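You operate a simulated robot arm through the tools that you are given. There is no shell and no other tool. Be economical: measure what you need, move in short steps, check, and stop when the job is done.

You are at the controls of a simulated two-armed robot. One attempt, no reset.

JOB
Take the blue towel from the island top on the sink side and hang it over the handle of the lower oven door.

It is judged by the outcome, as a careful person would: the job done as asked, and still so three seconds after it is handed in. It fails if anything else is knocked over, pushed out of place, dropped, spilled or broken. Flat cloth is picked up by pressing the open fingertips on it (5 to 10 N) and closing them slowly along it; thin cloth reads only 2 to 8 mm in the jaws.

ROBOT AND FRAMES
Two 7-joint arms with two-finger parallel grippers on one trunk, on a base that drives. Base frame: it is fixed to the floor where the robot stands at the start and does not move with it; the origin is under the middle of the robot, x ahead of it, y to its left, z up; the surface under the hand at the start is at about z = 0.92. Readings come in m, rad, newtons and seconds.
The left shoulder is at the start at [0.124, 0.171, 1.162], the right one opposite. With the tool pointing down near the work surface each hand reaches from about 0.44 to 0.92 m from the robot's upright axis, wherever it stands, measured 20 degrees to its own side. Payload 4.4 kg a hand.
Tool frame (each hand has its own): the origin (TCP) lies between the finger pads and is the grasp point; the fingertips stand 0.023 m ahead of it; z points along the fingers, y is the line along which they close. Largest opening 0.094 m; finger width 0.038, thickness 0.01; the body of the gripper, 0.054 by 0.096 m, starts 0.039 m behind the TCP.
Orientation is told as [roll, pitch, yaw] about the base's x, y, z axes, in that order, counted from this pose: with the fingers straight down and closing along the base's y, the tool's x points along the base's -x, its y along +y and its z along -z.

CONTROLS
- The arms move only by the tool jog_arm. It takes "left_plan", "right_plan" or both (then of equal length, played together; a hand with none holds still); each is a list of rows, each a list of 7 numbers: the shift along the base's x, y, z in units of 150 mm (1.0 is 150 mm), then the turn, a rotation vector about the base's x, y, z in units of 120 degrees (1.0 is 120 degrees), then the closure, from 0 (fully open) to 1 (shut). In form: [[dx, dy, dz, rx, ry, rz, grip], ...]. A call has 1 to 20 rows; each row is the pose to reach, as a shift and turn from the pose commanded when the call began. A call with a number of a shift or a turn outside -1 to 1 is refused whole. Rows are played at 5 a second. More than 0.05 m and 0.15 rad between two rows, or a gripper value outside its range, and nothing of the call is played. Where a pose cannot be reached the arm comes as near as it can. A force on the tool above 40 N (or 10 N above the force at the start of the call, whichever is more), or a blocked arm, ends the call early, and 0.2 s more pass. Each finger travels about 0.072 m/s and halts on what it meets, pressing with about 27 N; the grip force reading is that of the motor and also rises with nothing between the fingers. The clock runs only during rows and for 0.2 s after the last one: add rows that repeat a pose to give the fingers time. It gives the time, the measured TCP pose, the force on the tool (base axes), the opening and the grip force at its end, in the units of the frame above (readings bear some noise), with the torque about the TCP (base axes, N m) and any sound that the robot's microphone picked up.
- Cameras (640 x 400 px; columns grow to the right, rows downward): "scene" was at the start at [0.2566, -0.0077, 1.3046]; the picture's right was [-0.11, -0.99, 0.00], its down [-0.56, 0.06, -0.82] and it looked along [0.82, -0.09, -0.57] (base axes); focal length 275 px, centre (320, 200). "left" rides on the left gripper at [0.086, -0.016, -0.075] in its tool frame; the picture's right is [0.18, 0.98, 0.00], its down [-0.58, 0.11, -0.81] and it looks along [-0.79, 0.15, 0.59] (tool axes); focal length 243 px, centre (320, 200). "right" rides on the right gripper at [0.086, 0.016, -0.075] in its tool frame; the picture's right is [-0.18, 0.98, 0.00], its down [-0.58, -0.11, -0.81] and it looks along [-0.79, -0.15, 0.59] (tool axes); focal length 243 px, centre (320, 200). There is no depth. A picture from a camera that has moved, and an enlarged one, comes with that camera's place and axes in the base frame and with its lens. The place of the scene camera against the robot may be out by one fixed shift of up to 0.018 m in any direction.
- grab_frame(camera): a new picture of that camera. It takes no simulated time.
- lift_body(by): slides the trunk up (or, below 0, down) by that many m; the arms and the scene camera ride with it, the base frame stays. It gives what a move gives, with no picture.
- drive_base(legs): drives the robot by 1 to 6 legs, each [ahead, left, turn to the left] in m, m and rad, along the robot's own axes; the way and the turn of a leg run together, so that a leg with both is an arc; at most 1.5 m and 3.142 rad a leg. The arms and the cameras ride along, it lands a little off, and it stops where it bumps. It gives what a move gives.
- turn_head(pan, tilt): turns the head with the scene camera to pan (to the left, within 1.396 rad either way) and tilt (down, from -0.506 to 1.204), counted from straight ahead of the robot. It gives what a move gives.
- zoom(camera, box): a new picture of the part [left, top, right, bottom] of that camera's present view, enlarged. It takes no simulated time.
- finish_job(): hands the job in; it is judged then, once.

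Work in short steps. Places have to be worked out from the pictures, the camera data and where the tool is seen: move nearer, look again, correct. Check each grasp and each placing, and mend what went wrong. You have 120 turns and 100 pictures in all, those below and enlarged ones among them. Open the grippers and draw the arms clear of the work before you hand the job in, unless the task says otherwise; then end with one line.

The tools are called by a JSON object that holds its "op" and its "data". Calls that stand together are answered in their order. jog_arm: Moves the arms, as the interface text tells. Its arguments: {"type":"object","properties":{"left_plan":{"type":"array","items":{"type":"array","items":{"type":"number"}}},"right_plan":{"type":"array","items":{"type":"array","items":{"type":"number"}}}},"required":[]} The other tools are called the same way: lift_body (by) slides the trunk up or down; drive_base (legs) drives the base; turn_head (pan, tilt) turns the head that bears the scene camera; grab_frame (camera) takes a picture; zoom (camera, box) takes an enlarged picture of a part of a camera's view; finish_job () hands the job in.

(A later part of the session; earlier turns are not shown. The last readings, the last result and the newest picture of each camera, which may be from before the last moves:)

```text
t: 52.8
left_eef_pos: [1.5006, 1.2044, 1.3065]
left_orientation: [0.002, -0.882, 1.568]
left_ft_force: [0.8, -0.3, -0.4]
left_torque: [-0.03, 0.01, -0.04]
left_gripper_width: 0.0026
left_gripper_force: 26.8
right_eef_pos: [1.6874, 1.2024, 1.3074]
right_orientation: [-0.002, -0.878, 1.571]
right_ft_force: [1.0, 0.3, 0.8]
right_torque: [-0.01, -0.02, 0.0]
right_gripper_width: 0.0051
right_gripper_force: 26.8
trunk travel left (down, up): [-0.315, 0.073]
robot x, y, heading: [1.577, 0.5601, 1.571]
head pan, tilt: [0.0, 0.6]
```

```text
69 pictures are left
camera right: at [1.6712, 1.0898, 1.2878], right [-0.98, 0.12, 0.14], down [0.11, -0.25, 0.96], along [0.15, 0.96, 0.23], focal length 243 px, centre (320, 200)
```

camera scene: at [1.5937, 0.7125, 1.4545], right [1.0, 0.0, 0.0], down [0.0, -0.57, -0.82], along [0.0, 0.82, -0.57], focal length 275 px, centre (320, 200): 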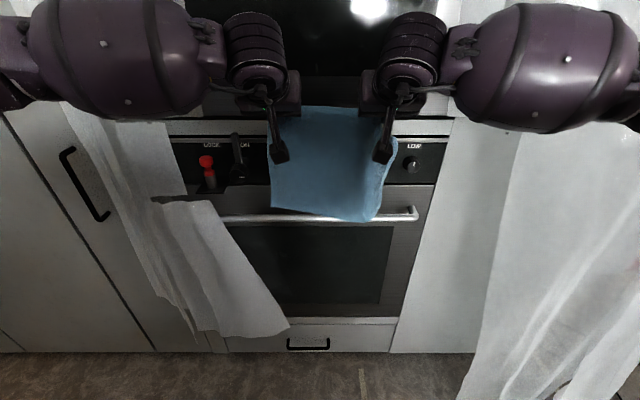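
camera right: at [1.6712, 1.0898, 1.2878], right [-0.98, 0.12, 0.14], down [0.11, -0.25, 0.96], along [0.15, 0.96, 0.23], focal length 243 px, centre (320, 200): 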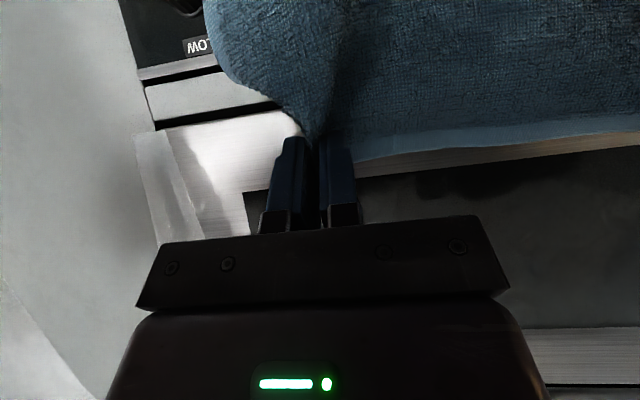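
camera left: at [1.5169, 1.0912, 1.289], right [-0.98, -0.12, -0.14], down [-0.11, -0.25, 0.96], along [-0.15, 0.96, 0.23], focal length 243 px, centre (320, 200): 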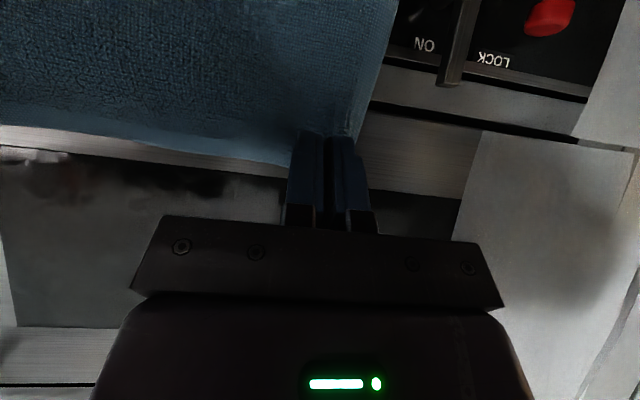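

Towel bottom is now ~8 cm above the bar. I move forward ~0.12 m so the cloth hangs over the gap behind the bar, watching force.

{"op": "jog_arm", "data": {"left_plan": [[0, 0.15, 0, 0, 0, 0, 1], [0, 0.3, 0, 0, 0, 0, 1], [0, 0.45, 0, 0, 0, 0, 1], [0, 0.6, 0, 0, 0, 0, 1], [0, 0.7, 0, 0, 0, 0, 1], [0, 0.8, 0, 0, 0, 0, 1], [0, 0.8, 0, 0, 0, 0, 1], [0, 0.8, 0, 0, 0, 0, 1]], "right_plan": [[0, 0.15, 0, 0, 0, 0, 1], [0, 0.3, 0, 0, 0, 0, 1], [0, 0.45, 0, 0, 0, 0, 1], [0, 0.6, 0, 0, 0, 0, 1], [0, 0.7, 0, 0, 0, 0, 1], [0, 0.8, 0, 0, 0, 0, 1], [0, 0.8, 0, 0, 0, 0, 1], [0, 0.8, 0, 0, 0, 0, 1]]}}

{"op": "grab_frame", "data": {"camera": "scene"}}

{"op": "grab_frame", "data": {"camera": "left"}}

{"op": "grab_frame", "data": {"camera": "right"}}

```text
t: 54.6
left_eef_pos: [1.5002, 1.3232, 1.3068]
left_orientation: [0.001, -0.878, 1.572]
left_ft_force: [-0.4, 0.5, -0.5]
left_torque: [0.02, 0.03, -0.03]
left_gripper_width: 0.0029
left_gripper_force: 26.8
right_eef_pos: [1.6872, 1.3224, 1.3069]
right_orientation: [-0.002, -0.877, 1.572]
right_ft_force: [-0.7, 1.1, -0.4]
right_torque: [0.0, 0.0, -0.06]
right_gripper_width: 0.005
right_gripper_force: 26.7
trunk travel left (down, up): [-0.315, 0.073]
robot x, y, heading: [1.5756, 0.5621, 1.573]
head pan, tilt: [0.0, 0.6]
```

```text
68 pictures are left
camera scene: at [1.593, 0.7126, 1.4545], right [1.0, 0.0, 0.0], down [0.0, -0.57, -0.82], along [0.0, 0.82, -0.57], focal length 275 px, centre (320, 200)
```

scene: 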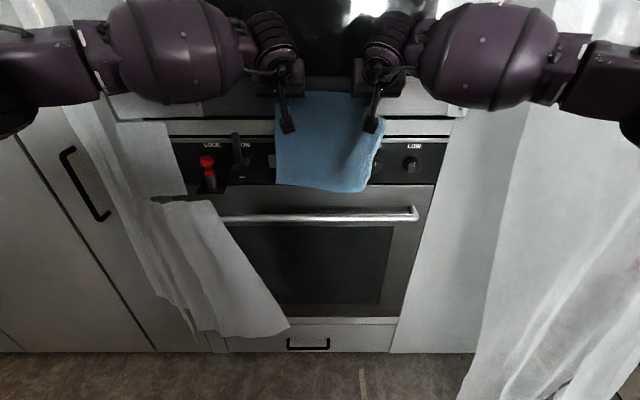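

```text
67 pictures are left
camera left: at [1.5167, 1.2099, 1.2892], right [-0.98, -0.12, -0.14], down [-0.11, -0.25, 0.96], along [-0.15, 0.96, 0.23], focal length 243 px, centre (320, 200)
```

left: 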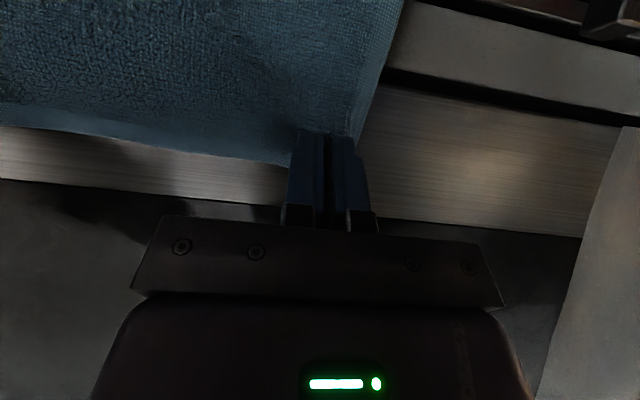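

```text
66 pictures are left
camera right: at [1.6711, 1.2097, 1.2883], right [-0.98, 0.12, 0.14], down [0.11, -0.25, 0.96], along [0.15, 0.96, 0.23], focal length 243 px, centre (320, 200)
```

right: 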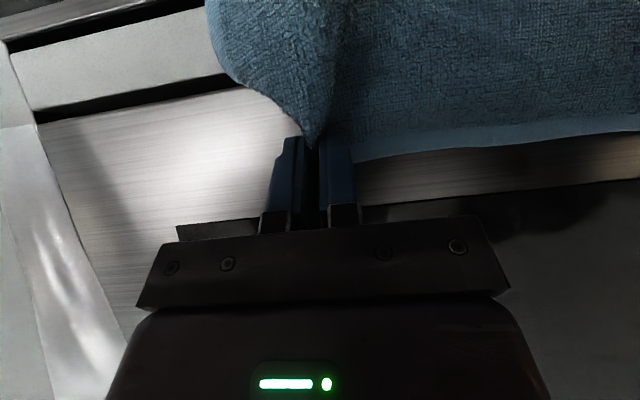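

Clear of everything, upper trim is at y≈1.39. I shift 3 cm left (away from the knob), 1.7 cm nearer, and lower 6 cm so the tail starts into the gap.

{"op": "jog_arm", "data": {"left_plan": [[-0.1, 0.06, 0, 0, 0, 0, 1], [-0.2, 0.11, 0, 0, 0, 0, 1], [-0.2, 0.11, 0, 0, 0, 0, 1], [-0.2, 0.11, -0.1, 0, 0, 0, 1], [-0.2, 0.11, -0.2, 0, 0, 0, 1], [-0.2, 0.11, -0.3, 0, 0, 0, 1], [-0.2, 0.11, -0.4, 0, 0, 0, 1], [-0.2, 0.11, -0.4, 0, 0, 0, 1]], "right_plan": [[-0.1, 0.06, 0, 0, 0, 0, 1], [-0.2, 0.11, 0, 0, 0, 0, 1], [-0.2, 0.11, 0, 0, 0, 0, 1], [-0.2, 0.11, -0.1, 0, 0, 0, 1], [-0.2, 0.11, -0.2, 0, 0, 0, 1], [-0.2, 0.11, -0.3, 0, 0, 0, 1], [-0.2, 0.11, -0.4, 0, 0, 0, 1], [-0.2, 0.11, -0.4, 0, 0, 0, 1]]}}

{"op": "zoom", "data": {"camera": "scene", "box": [200, 80, 440, 240]}}

```text
t: 56.4
left_eef_pos: [1.47, 1.3384, 1.2475]
left_orientation: [0.001, -0.88, 1.571]
left_ft_force: [-1.4, -5.9, -0.1]
left_torque: [0.01, 0.0, 0.0]
left_gripper_width: 0.0026
left_gripper_force: 27.3
right_eef_pos: [1.6568, 1.3387, 1.2454]
right_orientation: [-0.004, -0.876, 1.571]
right_ft_force: [-0.5, -1.2, -0.6]
right_torque: [-0.03, 0.0, -0.05]
right_gripper_width: 0.0051
right_gripper_force: 26.9
trunk travel left (down, up): [-0.315, 0.073]
robot x, y, heading: [1.5779, 0.5628, 1.571]
head pan, tilt: [0.0, 0.6]
```

```text
2.50 times, centred on (320, 160) of scene
camera zoom: at [1.5929, 0.7115, 1.4547], right [1.0, 0.0, 0.0], down [0.0, -0.56, -0.83], along [0.0, 0.83, -0.56], focal length 687 px, centre (320, 300)
```

zoom: 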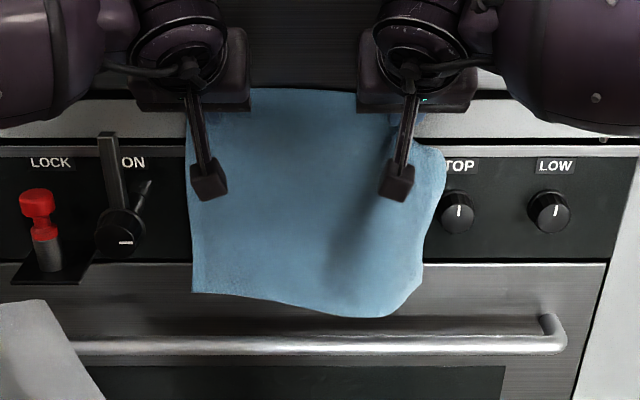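

Left fingertip touches the panel slightly (−6 N). I back 8 mm off and lower 5 cm more, then check whether the tail goes behind the bar.

{"op": "jog_arm", "data": {"left_plan": [[0, -0.055, 0, 0, 0, 0, 1], [0, -0.055, -0.1, 0, 0, 0, 1], [0, -0.055, -0.2, 0, 0, 0, 1], [0, -0.055, -0.3, 0, 0, 0, 1], [0, -0.055, -0.3, 0, 0, 0, 1]], "right_plan": [[0, -0.04, 0, 0, 0, 0, 1], [0, -0.04, -0.1, 0, 0, 0, 1], [0, -0.04, -0.2, 0, 0, 0, 1], [0, -0.04, -0.3, 0, 0, 0, 1], [0, -0.04, -0.3, 0, 0, 0, 1]]}}

{"op": "zoom", "data": {"camera": "scene", "box": [200, 100, 440, 260]}}

```text
t: 57.6
left_eef_pos: [1.4699, 1.3325, 1.203]
left_orientation: [0.001, -0.88, 1.571]
left_ft_force: [0.6, 0.8, -0.9]
left_torque: [-0.05, -0.01, -0.02]
left_gripper_width: 0.0027
left_gripper_force: 26.4
right_eef_pos: [1.6568, 1.3319, 1.2007]
right_orientation: [-0.004, -0.878, 1.571]
right_ft_force: [0.2, 0.2, -0.2]
right_torque: [0.01, -0.05, -0.02]
right_gripper_width: 0.005
right_gripper_force: 26.6
trunk travel left (down, up): [-0.315, 0.073]
robot x, y, heading: [1.5779, 0.5603, 1.564]
head pan, tilt: [0.0, 0.6]
```

```text
2.50 times, centred on (320, 180) of scene
camera zoom: at [1.5931, 0.7118, 1.4547], right [1.0, 0.0, 0.0], down [0.0, -0.56, -0.83], along [0.0, 0.83, -0.56], focal length 687 px, centre (320, 250)
```

zoom: 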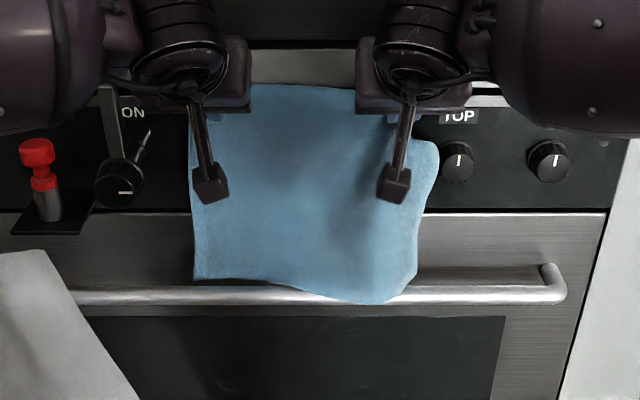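

Bar is about y≈1.315, z≈0.99 (5 cm off the door), but the lower right corner seems to lie over the bar. I zoom in to see.

{"op": "zoom", "data": {"camera": "scene", "box": [260, 150, 400, 240]}}

```text
4.44 times, centred on (330, 195) of scene
camera zoom: at [1.5931, 0.7118, 1.4547], right [1.0, 0.0, 0.0], down [0.0, -0.56, -0.83], along [0.0, 0.83, -0.56], focal length 1221 px, centre (276, 222)
```

zoom: 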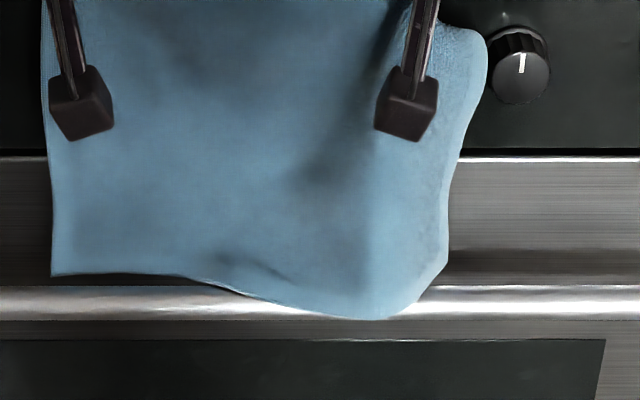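

The right side bulges forward in a pleat. I raise 5 cm, spread the hands ~1 cm to flatten it and yaw the right hand a bit so the outer corner swings toward the door.

{"op": "jog_arm", "data": {"left_plan": [[0, 0, 0.15, 0, 0, 0, 1], [0, 0, 0.3, 0, 0, 0, 1], [0, 0, 0.38, 0, 0, 0, 1], [-0.02, 0, 0.38, 0, 0, 0, 1], [-0.02, 0, 0.38, 0, 0, 0, 1], [-0.02, 0, 0.38, 0, 0, 0, 1]], "right_plan": [[0, 0, 0.15, 0, 0, 0, 1], [0, 0, 0.3, 0, 0, 0.06, 1], [0, 0, 0.38, 0, 0, 0.12, 1], [0.04, 0, 0.38, 0, 0, 0.18, 1], [0.06, 0, 0.38, 0, 0, 0.18, 1], [0.06, 0, 0.38, 0, 0, 0.18, 1]]}}

{"op": "zoom", "data": {"camera": "scene", "box": [240, 100, 420, 230]}}

```text
t: 59.0
left_eef_pos: [1.4661, 1.3301, 1.2585]
left_orientation: [0.002, -0.879, 1.571]
left_ft_force: [1.1, -0.8, -0.4]
left_torque: [-0.02, 0.03, -0.05]
left_gripper_width: 0.0026
left_gripper_force: 27.3
right_eef_pos: [1.6655, 1.3335, 1.2578]
right_orientation: [-0.002, -0.876, 1.948]
right_ft_force: [-1.0, -0.6, -0.1]
right_torque: [0.04, -0.03, -0.1]
right_gripper_width: 0.0046
right_gripper_force: 27.5
trunk travel left (down, up): [-0.315, 0.073]
robot x, y, heading: [1.5747, 0.5586, 1.569]
head pan, tilt: [0.0, 0.6]
```

```text
3.08 times, centred on (330, 165) of scene
camera zoom: at [1.5932, 0.7122, 1.4546], right [1.0, 0.0, 0.0], down [0.0, -0.56, -0.83], along [0.0, 0.83, -0.56], focal length 845 px, centre (289, 308)
```

zoom: 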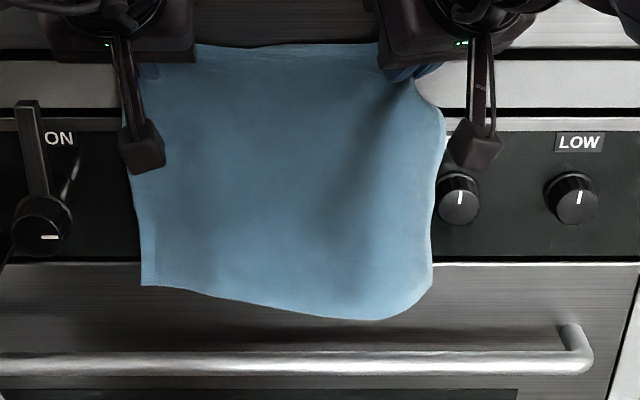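

Flatter now. I spread a touch more, press closer to the panel (+5 mm) and lower 6 cm slowly.

{"op": "jog_arm", "data": {"left_plan": [[-0.01, 0.03, 0, 0, 0, 0, 1], [-0.01, 0.03, 0, 0, 0, 0, 1], [-0.01, 0.03, -0.08, 0, 0, 0, 1], [-0.01, 0.03, -0.16, 0, 0, 0, 1], [-0.01, 0.03, -0.24, 0, 0, 0, 1], [-0.01, 0.03, -0.32, 0, 0, 0, 1], [-0.01, 0.03, -0.4, 0, 0, 0, 1], [-0.01, 0.03, -0.4, 0, 0, 0, 1]], "right_plan": [[0.02, 0.03, 0, 0, 0, 0.04, 1], [0.03, 0.03, 0, 0, 0, 0.08, 1], [0.03, 0.03, -0.08, 0, 0, 0.08, 1], [0.03, 0.03, -0.16, 0, 0, 0.08, 1], [0.03, 0.03, -0.24, 0, 0, 0.08, 1], [0.03, 0.03, -0.32, 0, 0, 0.08, 1], [0.03, 0.03, -0.4, 0, 0, 0.08, 1], [0.03, 0.03, -0.4, 0, 0, 0.08, 1]]}}

{"op": "zoom", "data": {"camera": "scene", "box": [240, 110, 420, 240]}}

```text
t: 60.8
left_eef_pos: [1.4665, 1.3351, 1.1998]
left_orientation: [-0.001, -0.88, 1.569]
left_ft_force: [1.3, -0.3, -0.3]
left_torque: [-0.01, -0.03, -0.07]
left_gripper_width: 0.0028
left_gripper_force: 26.2
right_eef_pos: [1.6704, 1.3364, 1.1985]
right_orientation: [-0.002, -0.877, 2.118]
right_ft_force: [-1.8, -0.2, 0.8]
right_torque: [0.03, 0.03, -0.07]
right_gripper_width: 0.005
right_gripper_force: 26.9
trunk travel left (down, up): [-0.315, 0.073]
robot x, y, heading: [1.5767, 0.5591, 1.566]
head pan, tilt: [0.0, 0.6]
```

```text
3.08 times, centred on (330, 175) of scene
camera zoom: at [1.593, 0.7119, 1.4547], right [1.0, 0.0, 0.0], down [0.0, -0.56, -0.83], along [0.0, 0.83, -0.56], focal length 845 px, centre (289, 277)
```

zoom: 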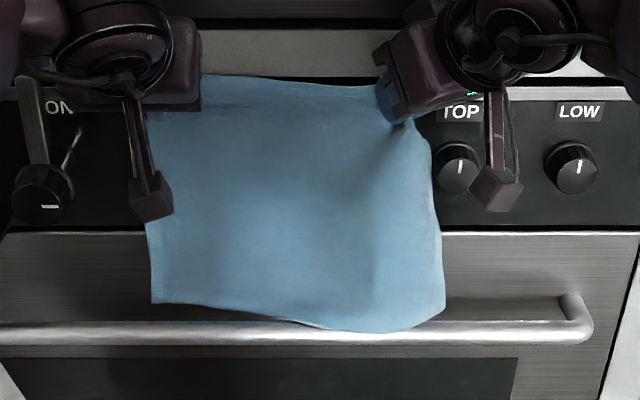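

The lower right corner still catches the bar top. I want a better fix on the bar: I lift, retreat 14 cm, then lower the trunk 0.22 m to view the bar from another height.

{"op": "jog_arm", "data": {"left_plan": [[0, 0, 0.15, 0, 0, 0, 1], [0, 0, 0.3, 0, 0, 0, 1], [0, 0, 0.45, 0, 0, 0, 1], [0, -0.2, 0.45, 0, 0, 0, 1], [0, -0.4, 0.45, 0, 0, 0, 1], [0, -0.6, 0.45, 0, 0, 0, 1], [0, -0.8, 0.45, 0, 0, 0, 1], [0, -0.95, 0.45, 0, 0, 0, 1]], "right_plan": [[0, 0, 0.15, 0, 0, 0, 1], [0, 0, 0.3, 0, 0, 0, 1], [0, 0, 0.45, 0, 0, 0, 1], [0, -0.2, 0.45, 0, 0, 0, 1], [0, -0.4, 0.45, 0, 0, 0, 1], [0, -0.6, 0.45, 0, 0, 0, 1], [0, -0.8, 0.45, 0, 0, 0, 1], [0, -0.95, 0.45, 0, 0, 0, 1]]}}

{"op": "grab_frame", "data": {"camera": "scene"}}

{"op": "lift_body", "data": {"by": -0.22}}

{"op": "turn_head", "data": {"pan": 0, "tilt": 0.4}}

{"op": "grab_frame", "data": {"camera": "scene"}}

```text
t: 62.6
left_eef_pos: [1.4663, 1.1918, 1.2699]
left_orientation: [0.003, -0.883, 1.57]
left_ft_force: [0.4, 0.2, -0.2]
left_torque: [-0.02, -0.03, -0.09]
left_gripper_width: 0.0028
left_gripper_force: 26.6
right_eef_pos: [1.6696, 1.1934, 1.2654]
right_orientation: [-0.005, -0.877, 2.115]
right_ft_force: [-1.4, 0.1, 0.4]
right_torque: [0.04, 0.02, -0.03]
right_gripper_width: 0.0047
right_gripper_force: 27.1
trunk travel left (down, up): [-0.315, 0.073]
robot x, y, heading: [1.5766, 0.5655, 1.571]
head pan, tilt: [0.0, 0.6]
```

```text
60 pictures are left
camera scene: at [1.593, 0.7114, 1.4547], right [1.0, 0.0, 0.0], down [0.0, -0.56, -0.83], along [0.0, 0.83, -0.56], focal length 275 px, centre (320, 200)
```

scene: 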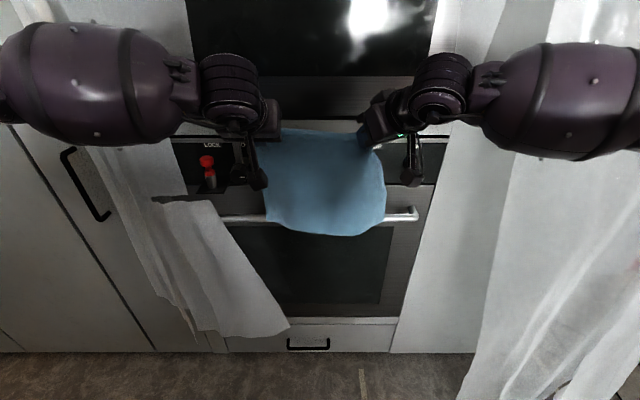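

```text
t: 65.0
left_eef_pos: [1.4649, 1.192, 1.0483]
left_orientation: [0.002, -0.882, 1.571]
left_ft_force: [2.5, -0.6, 0.3]
left_torque: [-0.02, -0.05, -0.07]
left_gripper_width: 0.0029
left_gripper_force: 26.7
right_eef_pos: [1.6697, 1.1944, 1.0468]
right_orientation: [-0.006, -0.88, 2.116]
right_ft_force: [-2.2, 0.3, 0.5]
right_torque: [0.03, 0.04, -0.05]
right_gripper_width: 0.005
right_gripper_force: 27.0
trunk travel left (down, up): [-0.095, 0.293]
robot x, y, heading: [1.5801, 0.5585, 1.569]
head pan, tilt: [0.0, 0.6]
```

```text
t: 65.7
left_eef_pos: [1.4655, 1.1933, 1.0459]
left_orientation: [0.001, -0.878, 1.57]
left_ft_force: [2.1, -0.8, -0.7]
left_torque: [-0.01, 0.01, -0.05]
left_gripper_width: 0.0029
left_gripper_force: 26.8
right_eef_pos: [1.6703, 1.1949, 1.0443]
right_orientation: [-0.001, -0.876, 2.117]
right_ft_force: [-1.5, 0.7, -0.8]
right_torque: [0.0, 0.05, -0.03]
right_gripper_width: 0.0049
right_gripper_force: 27.0
trunk travel left (down, up): [-0.095, 0.293]
robot x, y, heading: [1.5774, 0.5599, 1.571]
head pan, tilt: [0.0, 0.4]
```

```text
59 pictures are left
camera scene: at [1.5933, 0.8896, 1.2262], right [1.0, 0.0, 0.0], down [0.0, -0.39, -0.92], along [0.0, 0.92, -0.39], focal length 275 px, centre (320, 200)
```

scene: 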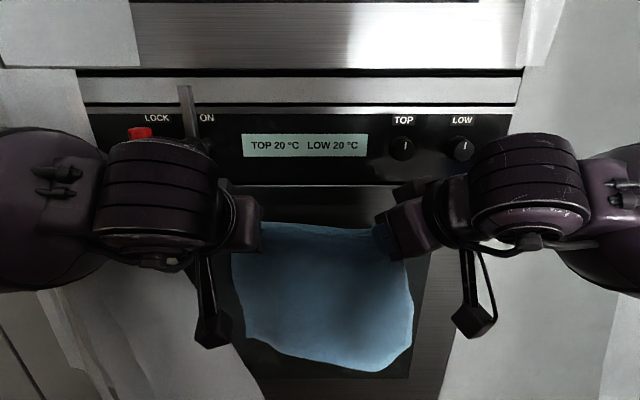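

Panel face confirmed at y=1.367. The bar is just hidden behind the towel top, so I drop the hands 6 cm to expose it.

{"op": "jog_arm", "data": {"left_plan": [[0, 0, -0.2, 0, 0, 0, 1], [0, 0, -0.4, 0, 0, 0, 1], [0, 0, -0.4, 0, 0, 0, 1]], "right_plan": [[0, 0, -0.2, 0, 0, 0, 1], [0, 0, -0.4, 0, 0, 0, 1], [0, 0, -0.4, 0, 0, 0, 1]]}}

{"op": "grab_frame", "data": {"camera": "scene"}}

```text
t: 66.5
left_eef_pos: [1.4661, 1.1928, 0.9855]
left_orientation: [0.001, -0.881, 1.572]
left_ft_force: [2.0, -0.5, -0.6]
left_torque: [-0.01, -0.02, -0.05]
left_gripper_width: 0.0028
left_gripper_force: 26.7
right_eef_pos: [1.6693, 1.1937, 0.9842]
right_orientation: [-0.002, -0.878, 2.117]
right_ft_force: [-2.0, 1.0, -0.5]
right_torque: [0.0, 0.04, -0.06]
right_gripper_width: 0.005
right_gripper_force: 26.6
trunk travel left (down, up): [-0.095, 0.293]
robot x, y, heading: [1.5749, 0.5608, 1.564]
head pan, tilt: [0.0, 0.4]
```

```text
58 pictures are left
camera scene: at [1.5933, 0.8889, 1.2267], right [1.0, 0.0, 0.0], down [0.0, -0.39, -0.92], along [0.0, 0.92, -0.39], focal length 275 px, centre (320, 200)
```

scene: 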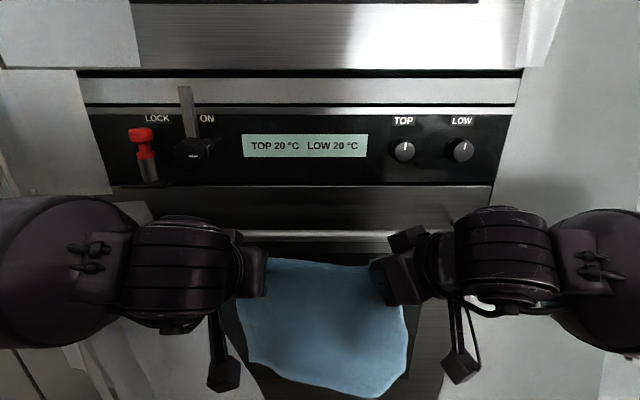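

I zoom on the bar for a precise row.

{"op": "zoom", "data": {"camera": "scene", "box": [260, 190, 420, 290]}}

```text
4.00 times, centred on (340, 240) of scene
camera zoom: at [1.5933, 0.8889, 1.2267], right [1.0, 0.0, 0.0], down [0.0, -0.39, -0.92], along [0.0, 0.92, -0.39], focal length 1099 px, centre (240, 40)
```

zoom: 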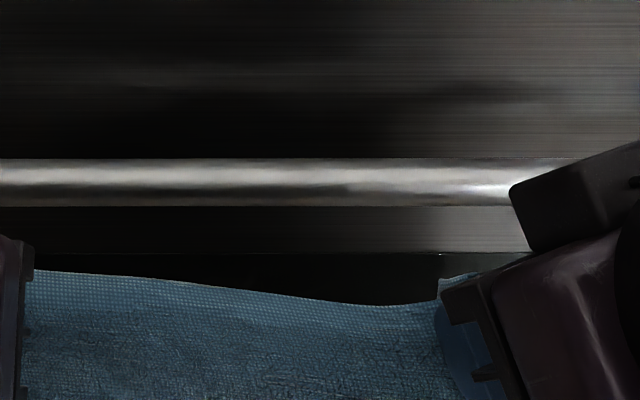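

Refined: bar centre y≈1.33, z≈0.967, so the gap to the door is only ~2.5 cm and the cloth must hang right at the panel. With fingers nearly horizontal the tips can touch the panel, so I undo the right yaw and then tilt both to ~78°; first raising the trunk again.

{"op": "lift_body", "data": {"by": 0.22}}

{"op": "jog_arm", "data": {"right_plan": [[0, 0, 0.1, 0, 0, -0.06, 1], [0, 0, 0.2, 0, 0, -0.12, 1], [0, 0, 0.3, 0, 0, -0.18, 1], [0, 0, 0.4, 0, 0, -0.24, 1], [0, 0, 0.5, 0, 0, -0.26, 1]], "left_plan": [[0, 0, 0.1, 0, 0, 0, 1], [0, 0, 0.2, 0, 0, 0, 1], [0, 0, 0.3, 0, 0, 0, 1], [0, 0, 0.4, 0, 0, 0, 1], [0, 0, 0.5, 0, 0, 0, 1]]}}

{"op": "jog_arm", "data": {"right_plan": [[0, 0, 0.05, 0.06, 0, 0, 1], [0, 0, 0.1, 0.12, 0, 0, 1], [0, 0, 0.12, 0.18, 0, 0, 1], [0, 0, 0.13, 0.23, 0, 0, 1], [0, 0, 0.13, 0.23, 0, 0, 1]], "left_plan": [[0, 0, 0.05, 0.06, 0, 0, 1], [0, 0, 0.1, 0.12, 0, 0, 1], [0, 0, 0.12, 0.18, 0, 0, 1], [0, 0, 0.13, 0.23, 0, 0, 1], [0, 0, 0.13, 0.23, 0, 0, 1]]}}

{"op": "turn_head", "data": {"pan": 0, "tilt": 0.6}}

{"op": "grab_frame", "data": {"camera": "scene"}}

```text
t: 68.8
left_eef_pos: [1.4641, 1.1924, 1.2044]
left_orientation: [0.004, -0.877, 1.571]
left_ft_force: [1.8, -0.5, 0.4]
left_torque: [0.0, 0.0, -0.09]
left_gripper_width: 0.0027
left_gripper_force: 27.4
right_eef_pos: [1.67, 1.1952, 1.2046]
right_orientation: [-0.002, -0.877, 2.115]
right_ft_force: [-1.7, -0.5, 0.1]
right_torque: [0.01, 0.01, -0.05]
right_gripper_width: 0.0051
right_gripper_force: 26.9
trunk travel left (down, up): [-0.315, 0.073]
robot x, y, heading: [1.5762, 0.5622, 1.571]
head pan, tilt: [0.0, 0.4]
```

```text
t: 70.0
left_eef_pos: [1.4672, 1.1919, 1.282]
left_orientation: [0.001, -0.879, 1.571]
left_ft_force: [11.0, -0.4, -1.1]
left_torque: [0.02, -0.06, -0.33]
left_gripper_width: 0.0031
left_gripper_force: 26.9
right_eef_pos: [1.6684, 1.1949, 1.2818]
right_orientation: [-0.002, -0.876, 1.573]
right_ft_force: [-11.1, 0.0, -0.3]
right_torque: [0.0, 0.06, 0.39]
right_gripper_width: 0.0054
right_gripper_force: 26.7
trunk travel left (down, up): [-0.315, 0.073]
robot x, y, heading: [1.5782, 0.5594, 1.567]
head pan, tilt: [0.0, 0.4]
```

```text
t: 71.2
left_eef_pos: [1.466, 1.1924, 1.3005]
left_orientation: [0.005, -1.362, 1.567]
left_ft_force: [10.6, -0.4, -0.7]
left_torque: [0.0, 0.08, -0.33]
left_gripper_width: 0.0033
left_gripper_force: 26.9
right_eef_pos: [1.6698, 1.1959, 1.2993]
right_orientation: [-0.003, -1.358, 1.573]
right_ft_force: [-11.0, -0.4, -0.6]
right_torque: [-0.01, -0.05, 0.36]
right_gripper_width: 0.0052
right_gripper_force: 27.0
trunk travel left (down, up): [-0.315, 0.073]
robot x, y, heading: [1.5771, 0.5648, 1.569]
head pan, tilt: [0.0, 0.4]
```

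```text
t: 71.9
left_eef_pos: [1.4646, 1.192, 1.2997]
left_orientation: [0.003, -1.362, 1.568]
left_ft_force: [11.4, 0.2, -0.6]
left_torque: [-0.01, 0.13, -0.35]
left_gripper_width: 0.0034
left_gripper_force: 27.0
right_eef_pos: [1.6694, 1.1939, 1.3003]
right_orientation: [-0.004, -1.356, 1.574]
right_ft_force: [-11.4, 0.2, -0.1]
right_torque: [0.01, -0.08, 0.36]
right_gripper_width: 0.0052
right_gripper_force: 27.0
trunk travel left (down, up): [-0.315, 0.073]
robot x, y, heading: [1.5757, 0.5637, 1.568]
head pan, tilt: [0.0, 0.6]
```

```text
56 pictures are left
camera scene: at [1.593, 0.7121, 1.4547], right [1.0, 0.0, 0.0], down [0.0, -0.56, -0.83], along [0.0, 0.83, -0.56], focal length 275 px, centre (320, 200)
```

scene: 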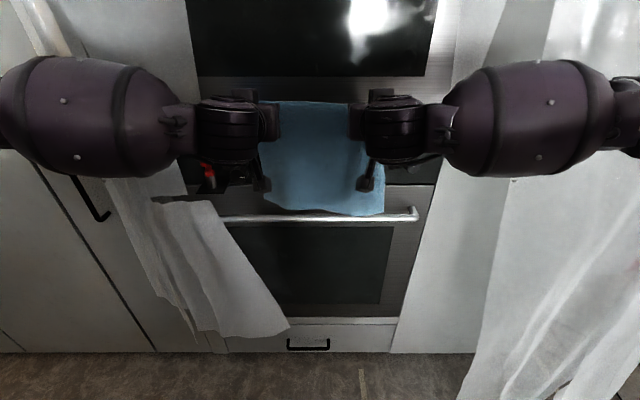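

Bottom now hangs level. I slacken 3 mm each and move forward until tips nearly touch the panel.

{"op": "jog_arm", "data": {"left_plan": [[0.02, 0.15, 0, 0, 0, 0, 1], [0.02, 0.3, 0, 0, 0, 0, 1], [0.02, 0.45, 0, 0, 0, 0, 1], [0.02, 0.6, 0, 0, 0, 0, 1], [0.02, 0.75, 0, 0, 0, 0, 1], [0.02, 0.88, 0, 0, 0, 0, 1], [0.02, 0.95, 0, 0, 0, 0, 1], [0.02, 0.98, 0, 0, 0, 0, 1], [0.02, 0.98, 0, 0, 0, 0, 1], [0.02, 0.98, 0, 0, 0, 0, 1]], "right_plan": [[-0.02, 0.15, 0, 0, 0, 0, 1], [-0.02, 0.3, 0, 0, 0, 0, 1], [-0.02, 0.45, 0, 0, 0, 0, 1], [-0.02, 0.6, 0, 0, 0, 0, 1], [-0.02, 0.75, 0, 0, 0, 0, 1], [-0.02, 0.88, 0, 0, 0, 0, 1], [-0.02, 0.95, 0, 0, 0, 0, 1], [-0.02, 0.97, 0, 0, 0, 0, 1], [-0.02, 0.97, 0, 0, 0, 0, 1], [-0.02, 0.97, 0, 0, 0, 0, 1]]}}

{"op": "zoom", "data": {"camera": "scene", "box": [240, 80, 420, 230]}}

```text
t: 74.1
left_eef_pos: [1.4691, 1.3398, 1.3016]
left_orientation: [0.003, -1.362, 1.566]
left_ft_force: [4.8, -1.9, 0.1]
left_torque: [-0.01, 0.04, -0.2]
left_gripper_width: 0.0027
left_gripper_force: 26.9
right_eef_pos: [1.6661, 1.34, 1.3002]
right_orientation: [-0.006, -1.358, 1.574]
right_ft_force: [-4.9, -0.6, 0.9]
right_torque: [-0.06, -0.03, 0.22]
right_gripper_width: 0.005
right_gripper_force: 26.8
trunk travel left (down, up): [-0.315, 0.073]
robot x, y, heading: [1.5725, 0.557, 1.567]
head pan, tilt: [0.0, 0.6]
```

```text
2.67 times, centred on (330, 155) of scene
camera zoom: at [1.593, 0.7118, 1.4546], right [1.0, 0.0, 0.0], down [0.0, -0.56, -0.83], along [0.0, 0.83, -0.56], focal length 733 px, centre (293, 320)
```

zoom: 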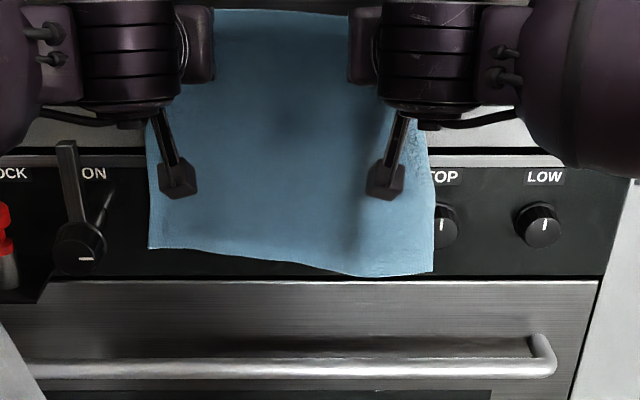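

Cloth hangs flat and close to the panel. I shift 1.5 cm left (off the TOP knob), add 3 mm toward the panel, and lower 7 cm slowly.

{"op": "jog_arm", "data": {"left_plan": [[-0.1, 0.0, 0, 0, 0, 0, 1], [-0.1, 0.02, -0.07, 0, 0, 0, 1], [-0.1, 0.02, -0.14, 0, 0, 0, 1], [-0.1, 0.02, -0.21, 0, 0, 0, 1], [-0.1, 0.02, -0.28, 0, 0, 0, 1], [-0.1, 0.02, -0.35, 0, 0, 0, 1], [-0.1, 0.02, -0.41, 0, 0, 0, 1], [-0.1, 0.02, -0.47, 0, 0, 0, 1], [-0.1, 0.02, -0.47, 0, 0, 0, 1]], "right_plan": [[-0.1, 0.0, 0, 0, 0, 0, 1], [-0.1, 0.02, -0.07, 0, 0, 0, 1], [-0.1, 0.02, -0.14, 0, 0, 0, 1], [-0.1, 0.02, -0.21, 0, 0, 0, 1], [-0.1, 0.02, -0.28, 0, 0, 0, 1], [-0.1, 0.02, -0.35, 0, 0, 0, 1], [-0.1, 0.02, -0.41, 0, 0, 0, 1], [-0.1, 0.02, -0.47, 0, 0, 0, 1], [-0.1, 0.02, -0.47, 0, 0, 0, 1]]}}

{"op": "zoom", "data": {"camera": "scene", "box": [240, 90, 420, 240]}}

```text
t: 76.1
left_eef_pos: [1.4537, 1.3416, 1.2291]
left_orientation: [0.001, -1.361, 1.568]
left_ft_force: [6.5, -1.8, -0.5]
left_torque: [-0.02, 0.05, -0.2]
left_gripper_width: 0.0028
left_gripper_force: 27.6
right_eef_pos: [1.6515, 1.344, 1.2286]
right_orientation: [-0.005, -1.358, 1.575]
right_ft_force: [-6.5, 0.8, 0.6]
right_torque: [-0.02, -0.02, 0.16]
right_gripper_width: 0.0051
right_gripper_force: 26.9
trunk travel left (down, up): [-0.315, 0.073]
robot x, y, heading: [1.5736, 0.5592, 1.572]
head pan, tilt: [0.0, 0.6]
```

```text
2.67 times, centred on (330, 165) of scene
camera zoom: at [1.5928, 0.7119, 1.4546], right [1.0, 0.0, 0.0], down [0.0, -0.56, -0.83], along [0.0, 0.83, -0.56], focal length 733 px, centre (293, 293)
```

zoom: 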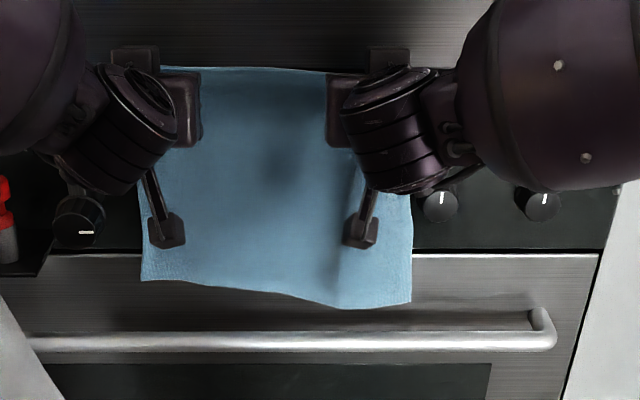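

Still flat and above the bar. Lower 4.5 cm more.

{"op": "jog_arm", "data": {"left_plan": [[0, 0, -0.07, 0, 0, 0, 1], [0, 0, -0.14, 0, 0, 0, 1], [0, 0, -0.21, 0, 0, 0, 1], [0, 0, -0.3, 0, 0, 0, 1], [0, 0, -0.3, 0, 0, 0, 1]], "right_plan": [[0, 0, -0.07, 0, 0, 0, 1], [0, 0, -0.14, 0, 0, 0, 1], [0, 0, -0.21, 0, 0, 0, 1], [0, 0, -0.3, 0, 0, 0, 1], [0, 0, -0.3, 0, 0, 0, 1]]}}

{"op": "zoom", "data": {"camera": "scene", "box": [240, 100, 420, 250]}}

```text
t: 77.3
left_eef_pos: [1.4544, 1.3429, 1.2084]
left_orientation: [0.005, -1.362, 1.566]
left_ft_force: [5.1, -1.4, -0.7]
left_torque: [0.02, 0.05, -0.19]
left_gripper_width: 0.0029
left_gripper_force: 26.9
left hand out of reach, approached as far as the arm can: row 3, 4, 5
right_eef_pos: [1.6512, 1.344, 1.1846]
right_orientation: [-0.003, -1.358, 1.573]
right_ft_force: [-5.3, -1.4, 1.1]
right_torque: [-0.01, -0.01, 0.26]
right_gripper_width: 0.005
right_gripper_force: 27.5
trunk travel left (down, up): [-0.315, 0.073]
robot x, y, heading: [1.5787, 0.5609, 1.569]
head pan, tilt: [0.0, 0.6]
```

```text
2.67 times, centred on (330, 175) of scene
camera zoom: at [1.5931, 0.7119, 1.4546], right [1.0, 0.0, 0.0], down [0.0, -0.56, -0.83], along [0.0, 0.83, -0.56], focal length 733 px, centre (293, 267)
```

zoom: 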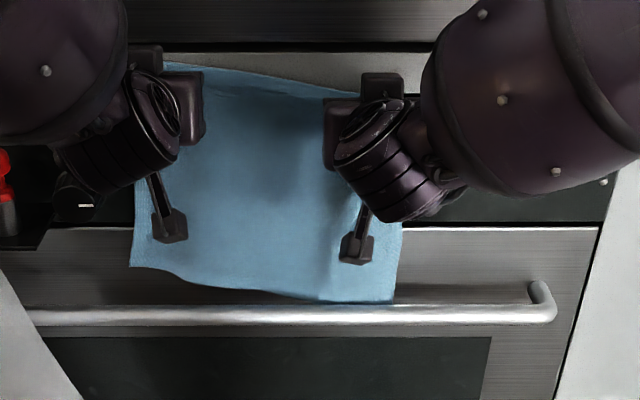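

Left arm hits its limit, so I level the right hand and lower with the trunk instead. The right bottom now seems to go behind the bar.

{"op": "jog_arm", "data": {"right_plan": [[0, 0, 0.1, 0, 0, 0, 1], [0, 0, 0.14, 0, 0, 0, 1]]}}

{"op": "lift_body", "data": {"by": -0.04}}

{"op": "zoom", "data": {"camera": "scene", "box": [240, 110, 420, 260]}}

```text
t: 77.9
left_eef_pos: [1.4547, 1.3431, 1.2066]
left_orientation: [0.004, -1.361, 1.569]
left_ft_force: [4.5, -0.1, -1.4]
left_torque: [-0.03, 0.02, -0.16]
left_gripper_width: 0.0027
left_gripper_force: 27.3
right_eef_pos: [1.6509, 1.345, 1.2056]
right_orientation: [-0.001, -1.358, 1.569]
right_ft_force: [-5.4, -0.4, 0.2]
right_torque: [-0.01, -0.03, 0.2]
right_gripper_width: 0.0052
right_gripper_force: 26.8
trunk travel left (down, up): [-0.315, 0.073]
robot x, y, heading: [1.5755, 0.5585, 1.568]
head pan, tilt: [0.0, 0.6]
```

```text
t: 78.8
left_eef_pos: [1.454, 1.3431, 1.1686]
left_orientation: [0.011, -1.358, 1.563]
left_ft_force: [5.7, -6.4, -1.1]
left_torque: [0.0, 0.05, -0.2]
left_gripper_width: 0.0027
left_gripper_force: 26.5
right_eef_pos: [1.6526, 1.3422, 1.1662]
right_orientation: [-0.002, -1.36, 1.574]
right_ft_force: [-6.0, -2.1, 0.2]
right_torque: [0.02, -0.06, 0.23]
right_gripper_width: 0.0053
right_gripper_force: 27.1
trunk travel left (down, up): [-0.275, 0.113]
robot x, y, heading: [1.5762, 0.5594, 1.566]
head pan, tilt: [0.0, 0.6]
```

```text
2.67 times, centred on (330, 185) of scene
camera zoom: at [1.5931, 0.7259, 1.4128], right [1.0, 0.0, 0.0], down [0.0, -0.56, -0.83], along [0.0, 0.83, -0.56], focal length 733 px, centre (293, 240)
```

zoom: 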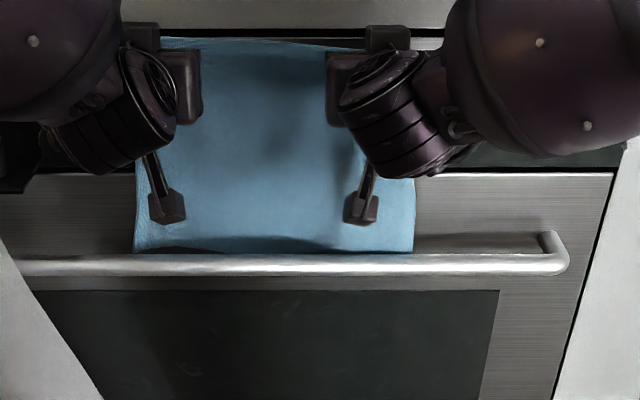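

The tail is now behind the bar over its full width. I nudge 1 cm right (clear of the ON lever), ease off the panel, and lower the trunk 5 cm more.

{"op": "jog_arm", "data": {"left_plan": [[0.03, -0.03, 0, 0, 0, 0, 1], [0.07, -0.03, 0, 0, 0, 0, 1]], "right_plan": [[0.03, -0.02, 0, 0, 0, 0, 1], [0.06, -0.02, 0, 0, 0, 0, 1]]}}

{"op": "lift_body", "data": {"by": -0.05}}

{"op": "grab_frame", "data": {"camera": "scene"}}

```text
t: 79.4
left_eef_pos: [1.4647, 1.3388, 1.1689]
left_orientation: [0.007, -1.358, 1.568]
left_ft_force: [4.6, 0.7, -0.2]
left_torque: [-0.03, 0.07, -0.17]
left_gripper_width: 0.0029
left_gripper_force: 27.1
right_eef_pos: [1.6609, 1.3414, 1.1647]
right_orientation: [-0.003, -1.358, 1.572]
right_ft_force: [-5.2, -0.1, -0.6]
right_torque: [0.0, 0.0, 0.18]
right_gripper_width: 0.0053
right_gripper_force: 26.9
trunk travel left (down, up): [-0.275, 0.113]
robot x, y, heading: [1.5736, 0.5589, 1.572]
head pan, tilt: [0.0, 0.6]
```

```text
t: 80.3
left_eef_pos: [1.4658, 1.3381, 1.121]
left_orientation: [0.01, -1.36, 1.566]
left_ft_force: [4.8, -0.5, -1.0]
left_torque: [-0.04, 0.04, -0.13]
left_gripper_width: 0.0027
left_gripper_force: 26.8
right_eef_pos: [1.6598, 1.3397, 1.1176]
right_orientation: [-0.004, -1.362, 1.572]
right_ft_force: [-4.7, -0.8, -0.5]
right_torque: [-0.03, -0.03, 0.18]
right_gripper_width: 0.0054
right_gripper_force: 27.1
trunk travel left (down, up): [-0.225, 0.163]
robot x, y, heading: [1.5773, 0.5578, 1.57]
head pan, tilt: [0.0, 0.6]
```

```text
51 pictures are left
camera scene: at [1.5932, 0.7575, 1.3603], right [1.0, 0.0, 0.0], down [0.0, -0.56, -0.83], along [0.0, 0.83, -0.56], focal length 275 px, centre (320, 200)
```

scene: 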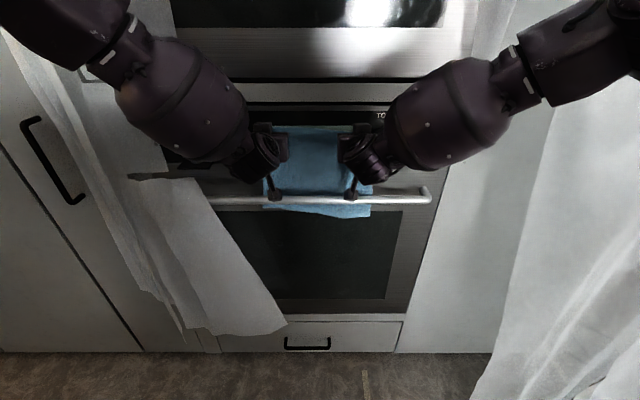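

The tail shows below the bar. I lower 3.5 cm more to balance the halves.

{"op": "lift_body", "data": {"by": -0.035}}

{"op": "zoom", "data": {"camera": "scene", "box": [220, 110, 430, 270]}}

```text
t: 81.1
left_eef_pos: [1.4654, 1.3386, 1.0851]
left_orientation: [0.007, -1.361, 1.567]
left_ft_force: [4.9, -0.5, 0.1]
left_torque: [-0.03, 0.05, -0.17]
left_gripper_width: 0.0027
left_gripper_force: 26.8
right_eef_pos: [1.6609, 1.3399, 1.0822]
right_orientation: [-0.004, -1.362, 1.571]
right_ft_force: [-5.1, -0.8, 0.5]
right_torque: [-0.03, -0.03, 0.21]
right_gripper_width: 0.0049
right_gripper_force: 27.4
trunk travel left (down, up): [-0.19, 0.198]
robot x, y, heading: [1.5778, 0.5607, 1.569]
head pan, tilt: [0.0, 0.6]
```

```text
2.50 times, centred on (325, 190) of scene
camera zoom: at [1.5931, 0.7879, 1.322], right [1.0, 0.0, 0.0], down [0.0, -0.56, -0.83], along [0.0, 0.83, -0.56], focal length 687 px, centre (308, 225)
```

zoom: 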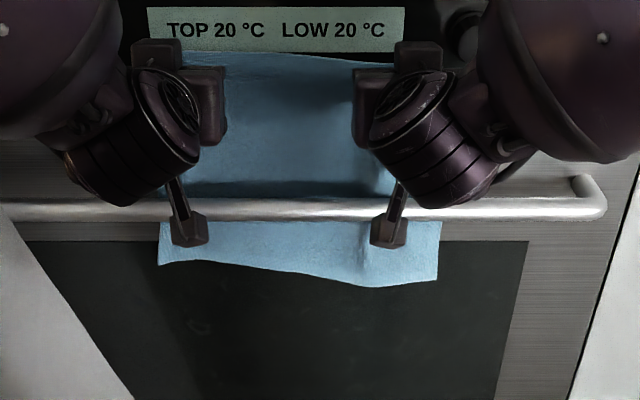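

Draped well behind. Now I bring the edge toward me and down in steps, using trunk for descent: first back 6 cm, then down 3.5 cm, back 5 cm.

{"op": "jog_arm", "data": {"left_plan": [[0, -0.2, 0, 0, 0, 0, 1], [0, -0.4, 0, 0, 0, 0, 1], [0, -0.4, 0, 0, 0, 0, 1]], "right_plan": [[0, -0.2, 0, 0, 0, 0, 1], [0, -0.4, 0, 0, 0, 0, 1], [0, -0.4, 0, 0, 0, 0, 1]]}}

{"op": "lift_body", "data": {"by": -0.035}}

{"op": "jog_arm", "data": {"left_plan": [[0, -0.15, 0, 0, 0, 0, 1], [0, -0.3, 0, 0, 0, 0, 1], [0, -0.3, 0, 0, 0, 0, 1]], "right_plan": [[0, -0.15, 0, 0, 0, 0, 1], [0, -0.3, 0, 0, 0, 0, 1], [0, -0.3, 0, 0, 0, 0, 1]]}}

{"op": "grab_frame", "data": {"camera": "scene"}}

```text
t: 81.9
left_eef_pos: [1.464, 1.279, 1.0804]
left_orientation: [0.008, -1.358, 1.566]
left_ft_force: [5.1, 0.2, -1.1]
left_torque: [0.02, 0.05, -0.16]
left_gripper_width: 0.003
left_gripper_force: 27.0
right_eef_pos: [1.6608, 1.2793, 1.0797]
right_orientation: [-0.005, -1.358, 1.573]
right_ft_force: [-4.0, 0.0, 0.6]
right_torque: [-0.01, 0.01, 0.19]
right_gripper_width: 0.0051
right_gripper_force: 27.1
trunk travel left (down, up): [-0.19, 0.198]
robot x, y, heading: [1.5756, 0.5582, 1.569]
head pan, tilt: [0.0, 0.6]
```

```text
t: 82.7
left_eef_pos: [1.4658, 1.2766, 1.0521]
left_orientation: [0.006, -1.363, 1.568]
left_ft_force: [4.3, -0.7, -0.4]
left_torque: [-0.03, 0.07, -0.09]
left_gripper_width: 0.0027
left_gripper_force: 26.5
right_eef_pos: [1.6608, 1.2772, 1.0491]
right_orientation: [-0.004, -1.363, 1.574]
right_ft_force: [-3.6, -0.4, 0.5]
right_torque: [-0.05, -0.02, 0.2]
right_gripper_width: 0.0052
right_gripper_force: 26.9
trunk travel left (down, up): [-0.155, 0.233]
robot x, y, heading: [1.5767, 0.5625, 1.569]
head pan, tilt: [0.0, 0.6]
```

```text
t: 83.5
left_eef_pos: [1.4651, 1.2322, 1.0478]
left_orientation: [0.007, -1.357, 1.566]
left_ft_force: [4.7, -1.0, -1.6]
left_torque: [-0.04, 0.03, -0.14]
left_gripper_width: 0.0028
left_gripper_force: 27.0
right_eef_pos: [1.66, 1.2346, 1.0432]
right_orientation: [-0.001, -1.358, 1.573]
right_ft_force: [-5.6, 0.6, -0.4]
right_torque: [0.05, -0.04, 0.18]
right_gripper_width: 0.005
right_gripper_force: 26.9
trunk travel left (down, up): [-0.155, 0.233]
robot x, y, heading: [1.5788, 0.5583, 1.573]
head pan, tilt: [0.0, 0.6]
```

```text
49 pictures are left
camera scene: at [1.5931, 0.8244, 1.2813], right [1.0, 0.0, 0.0], down [0.0, -0.57, -0.82], along [0.0, 0.82, -0.57], focal length 275 px, centre (320, 200)
```

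scene: 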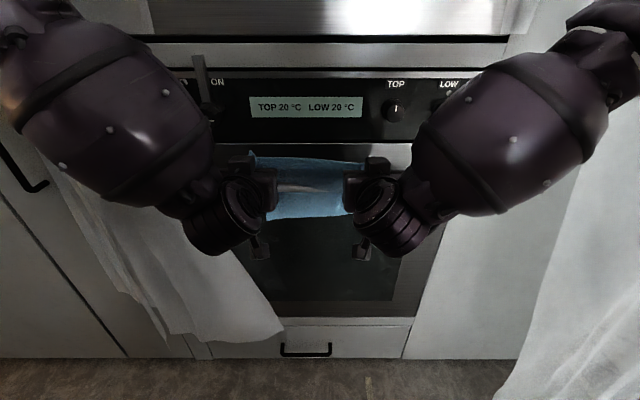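

The cloth now runs from my hands over the bar top with the tail behind, as intended. I lower the trunk 7 cm, then check.

{"op": "lift_body", "data": {"by": -0.07}}

{"op": "zoom", "data": {"camera": "scene", "box": [200, 110, 440, 270]}}

```text
t: 84.5
left_eef_pos: [1.4652, 1.2327, 0.9813]
left_orientation: [0.005, -1.362, 1.568]
left_ft_force: [4.1, -0.1, 0.8]
left_torque: [-0.02, 0.08, -0.1]
left_gripper_width: 0.0026
left_gripper_force: 27.0
right_eef_pos: [1.6614, 1.2334, 0.979]
right_orientation: [-0.002, -1.361, 1.573]
right_ft_force: [-4.9, -0.3, 1.7]
right_torque: [0.02, -0.04, 0.19]
right_gripper_width: 0.0053
right_gripper_force: 27.2
trunk travel left (down, up): [-0.085, 0.303]
robot x, y, heading: [1.5774, 0.5589, 1.571]
head pan, tilt: [0.0, 0.6]
```

```text
2.50 times, centred on (320, 190) of scene
camera zoom: at [1.5933, 0.8928, 1.1965], right [1.0, 0.0, 0.0], down [0.0, -0.56, -0.83], along [0.0, 0.83, -0.56], focal length 687 px, centre (320, 225)
```

zoom: 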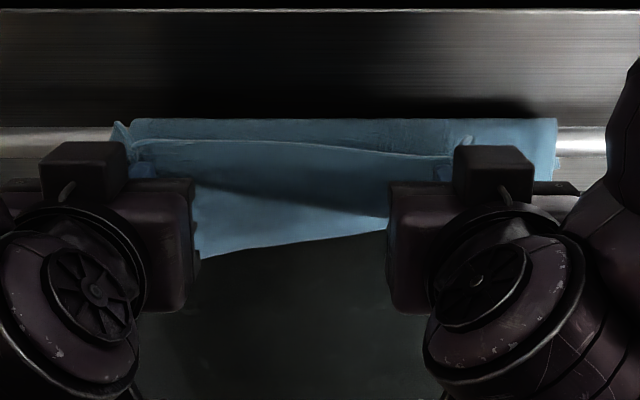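

Cloth is folded over the bar full width. Lower 7.5 cm more so the front half hangs down.

{"op": "lift_body", "data": {"by": -0.075}}

{"op": "jog_arm", "data": {"left_plan": [[0, 0.12, 0, 0, 0, 0, 1], [0, 0.22, 0, 0, 0, 0, 1], [0, 0.22, 0, 0, 0, 0, 1]], "right_plan": [[0, 0.12, 0, 0, 0, 0, 1], [0, 0.22, 0, 0, 0, 0, 1], [0, 0.22, 0, 0, 0, 0, 1]]}}

{"op": "grab_frame", "data": {"camera": "scene"}}

```text
t: 85.7
left_eef_pos: [1.4657, 1.235, 0.8918]
left_orientation: [0.009, -1.33, 1.566]
left_ft_force: [4.4, 0.6, 0.7]
left_torque: [0.01, 0.04, -0.13]
left_gripper_width: 0.0028
left_gripper_force: 26.4
right_eef_pos: [1.6605, 1.2346, 0.9021]
right_orientation: [-0.005, -1.36, 1.572]
right_ft_force: [-3.9, 0.3, -1.1]
right_torque: [-0.02, -0.02, 0.18]
right_gripper_width: 0.0048
right_gripper_force: 26.9
trunk travel left (down, up): [-0.01, 0.378]
robot x, y, heading: [1.5765, 0.5607, 1.571]
head pan, tilt: [0.0, 0.6]
```

```text
t: 86.5
left_eef_pos: [1.4644, 1.2695, 0.8895]
left_orientation: [0.011, -1.327, 1.564]
left_ft_force: [5.7, 0.0, -0.7]
left_torque: [0.02, 0.05, -0.18]
left_gripper_width: 0.0029
left_gripper_force: 26.6
right_eef_pos: [1.6615, 1.2675, 0.8999]
right_orientation: [-0.005, -1.357, 1.573]
right_ft_force: [-5.5, -0.1, 0.4]
right_torque: [-0.01, -0.08, 0.23]
right_gripper_width: 0.0051
right_gripper_force: 26.9
trunk travel left (down, up): [-0.01, 0.378]
robot x, y, heading: [1.5734, 0.5605, 1.569]
head pan, tilt: [0.0, 0.6]
```

```text
47 pictures are left
camera scene: at [1.5934, 0.9523, 1.1038], right [1.0, 0.0, 0.0], down [0.0, -0.56, -0.83], along [0.0, 0.83, -0.56], focal length 275 px, centre (320, 200)
```

scene: 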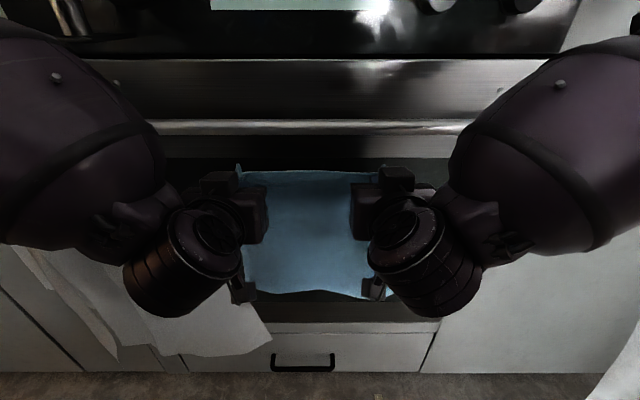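

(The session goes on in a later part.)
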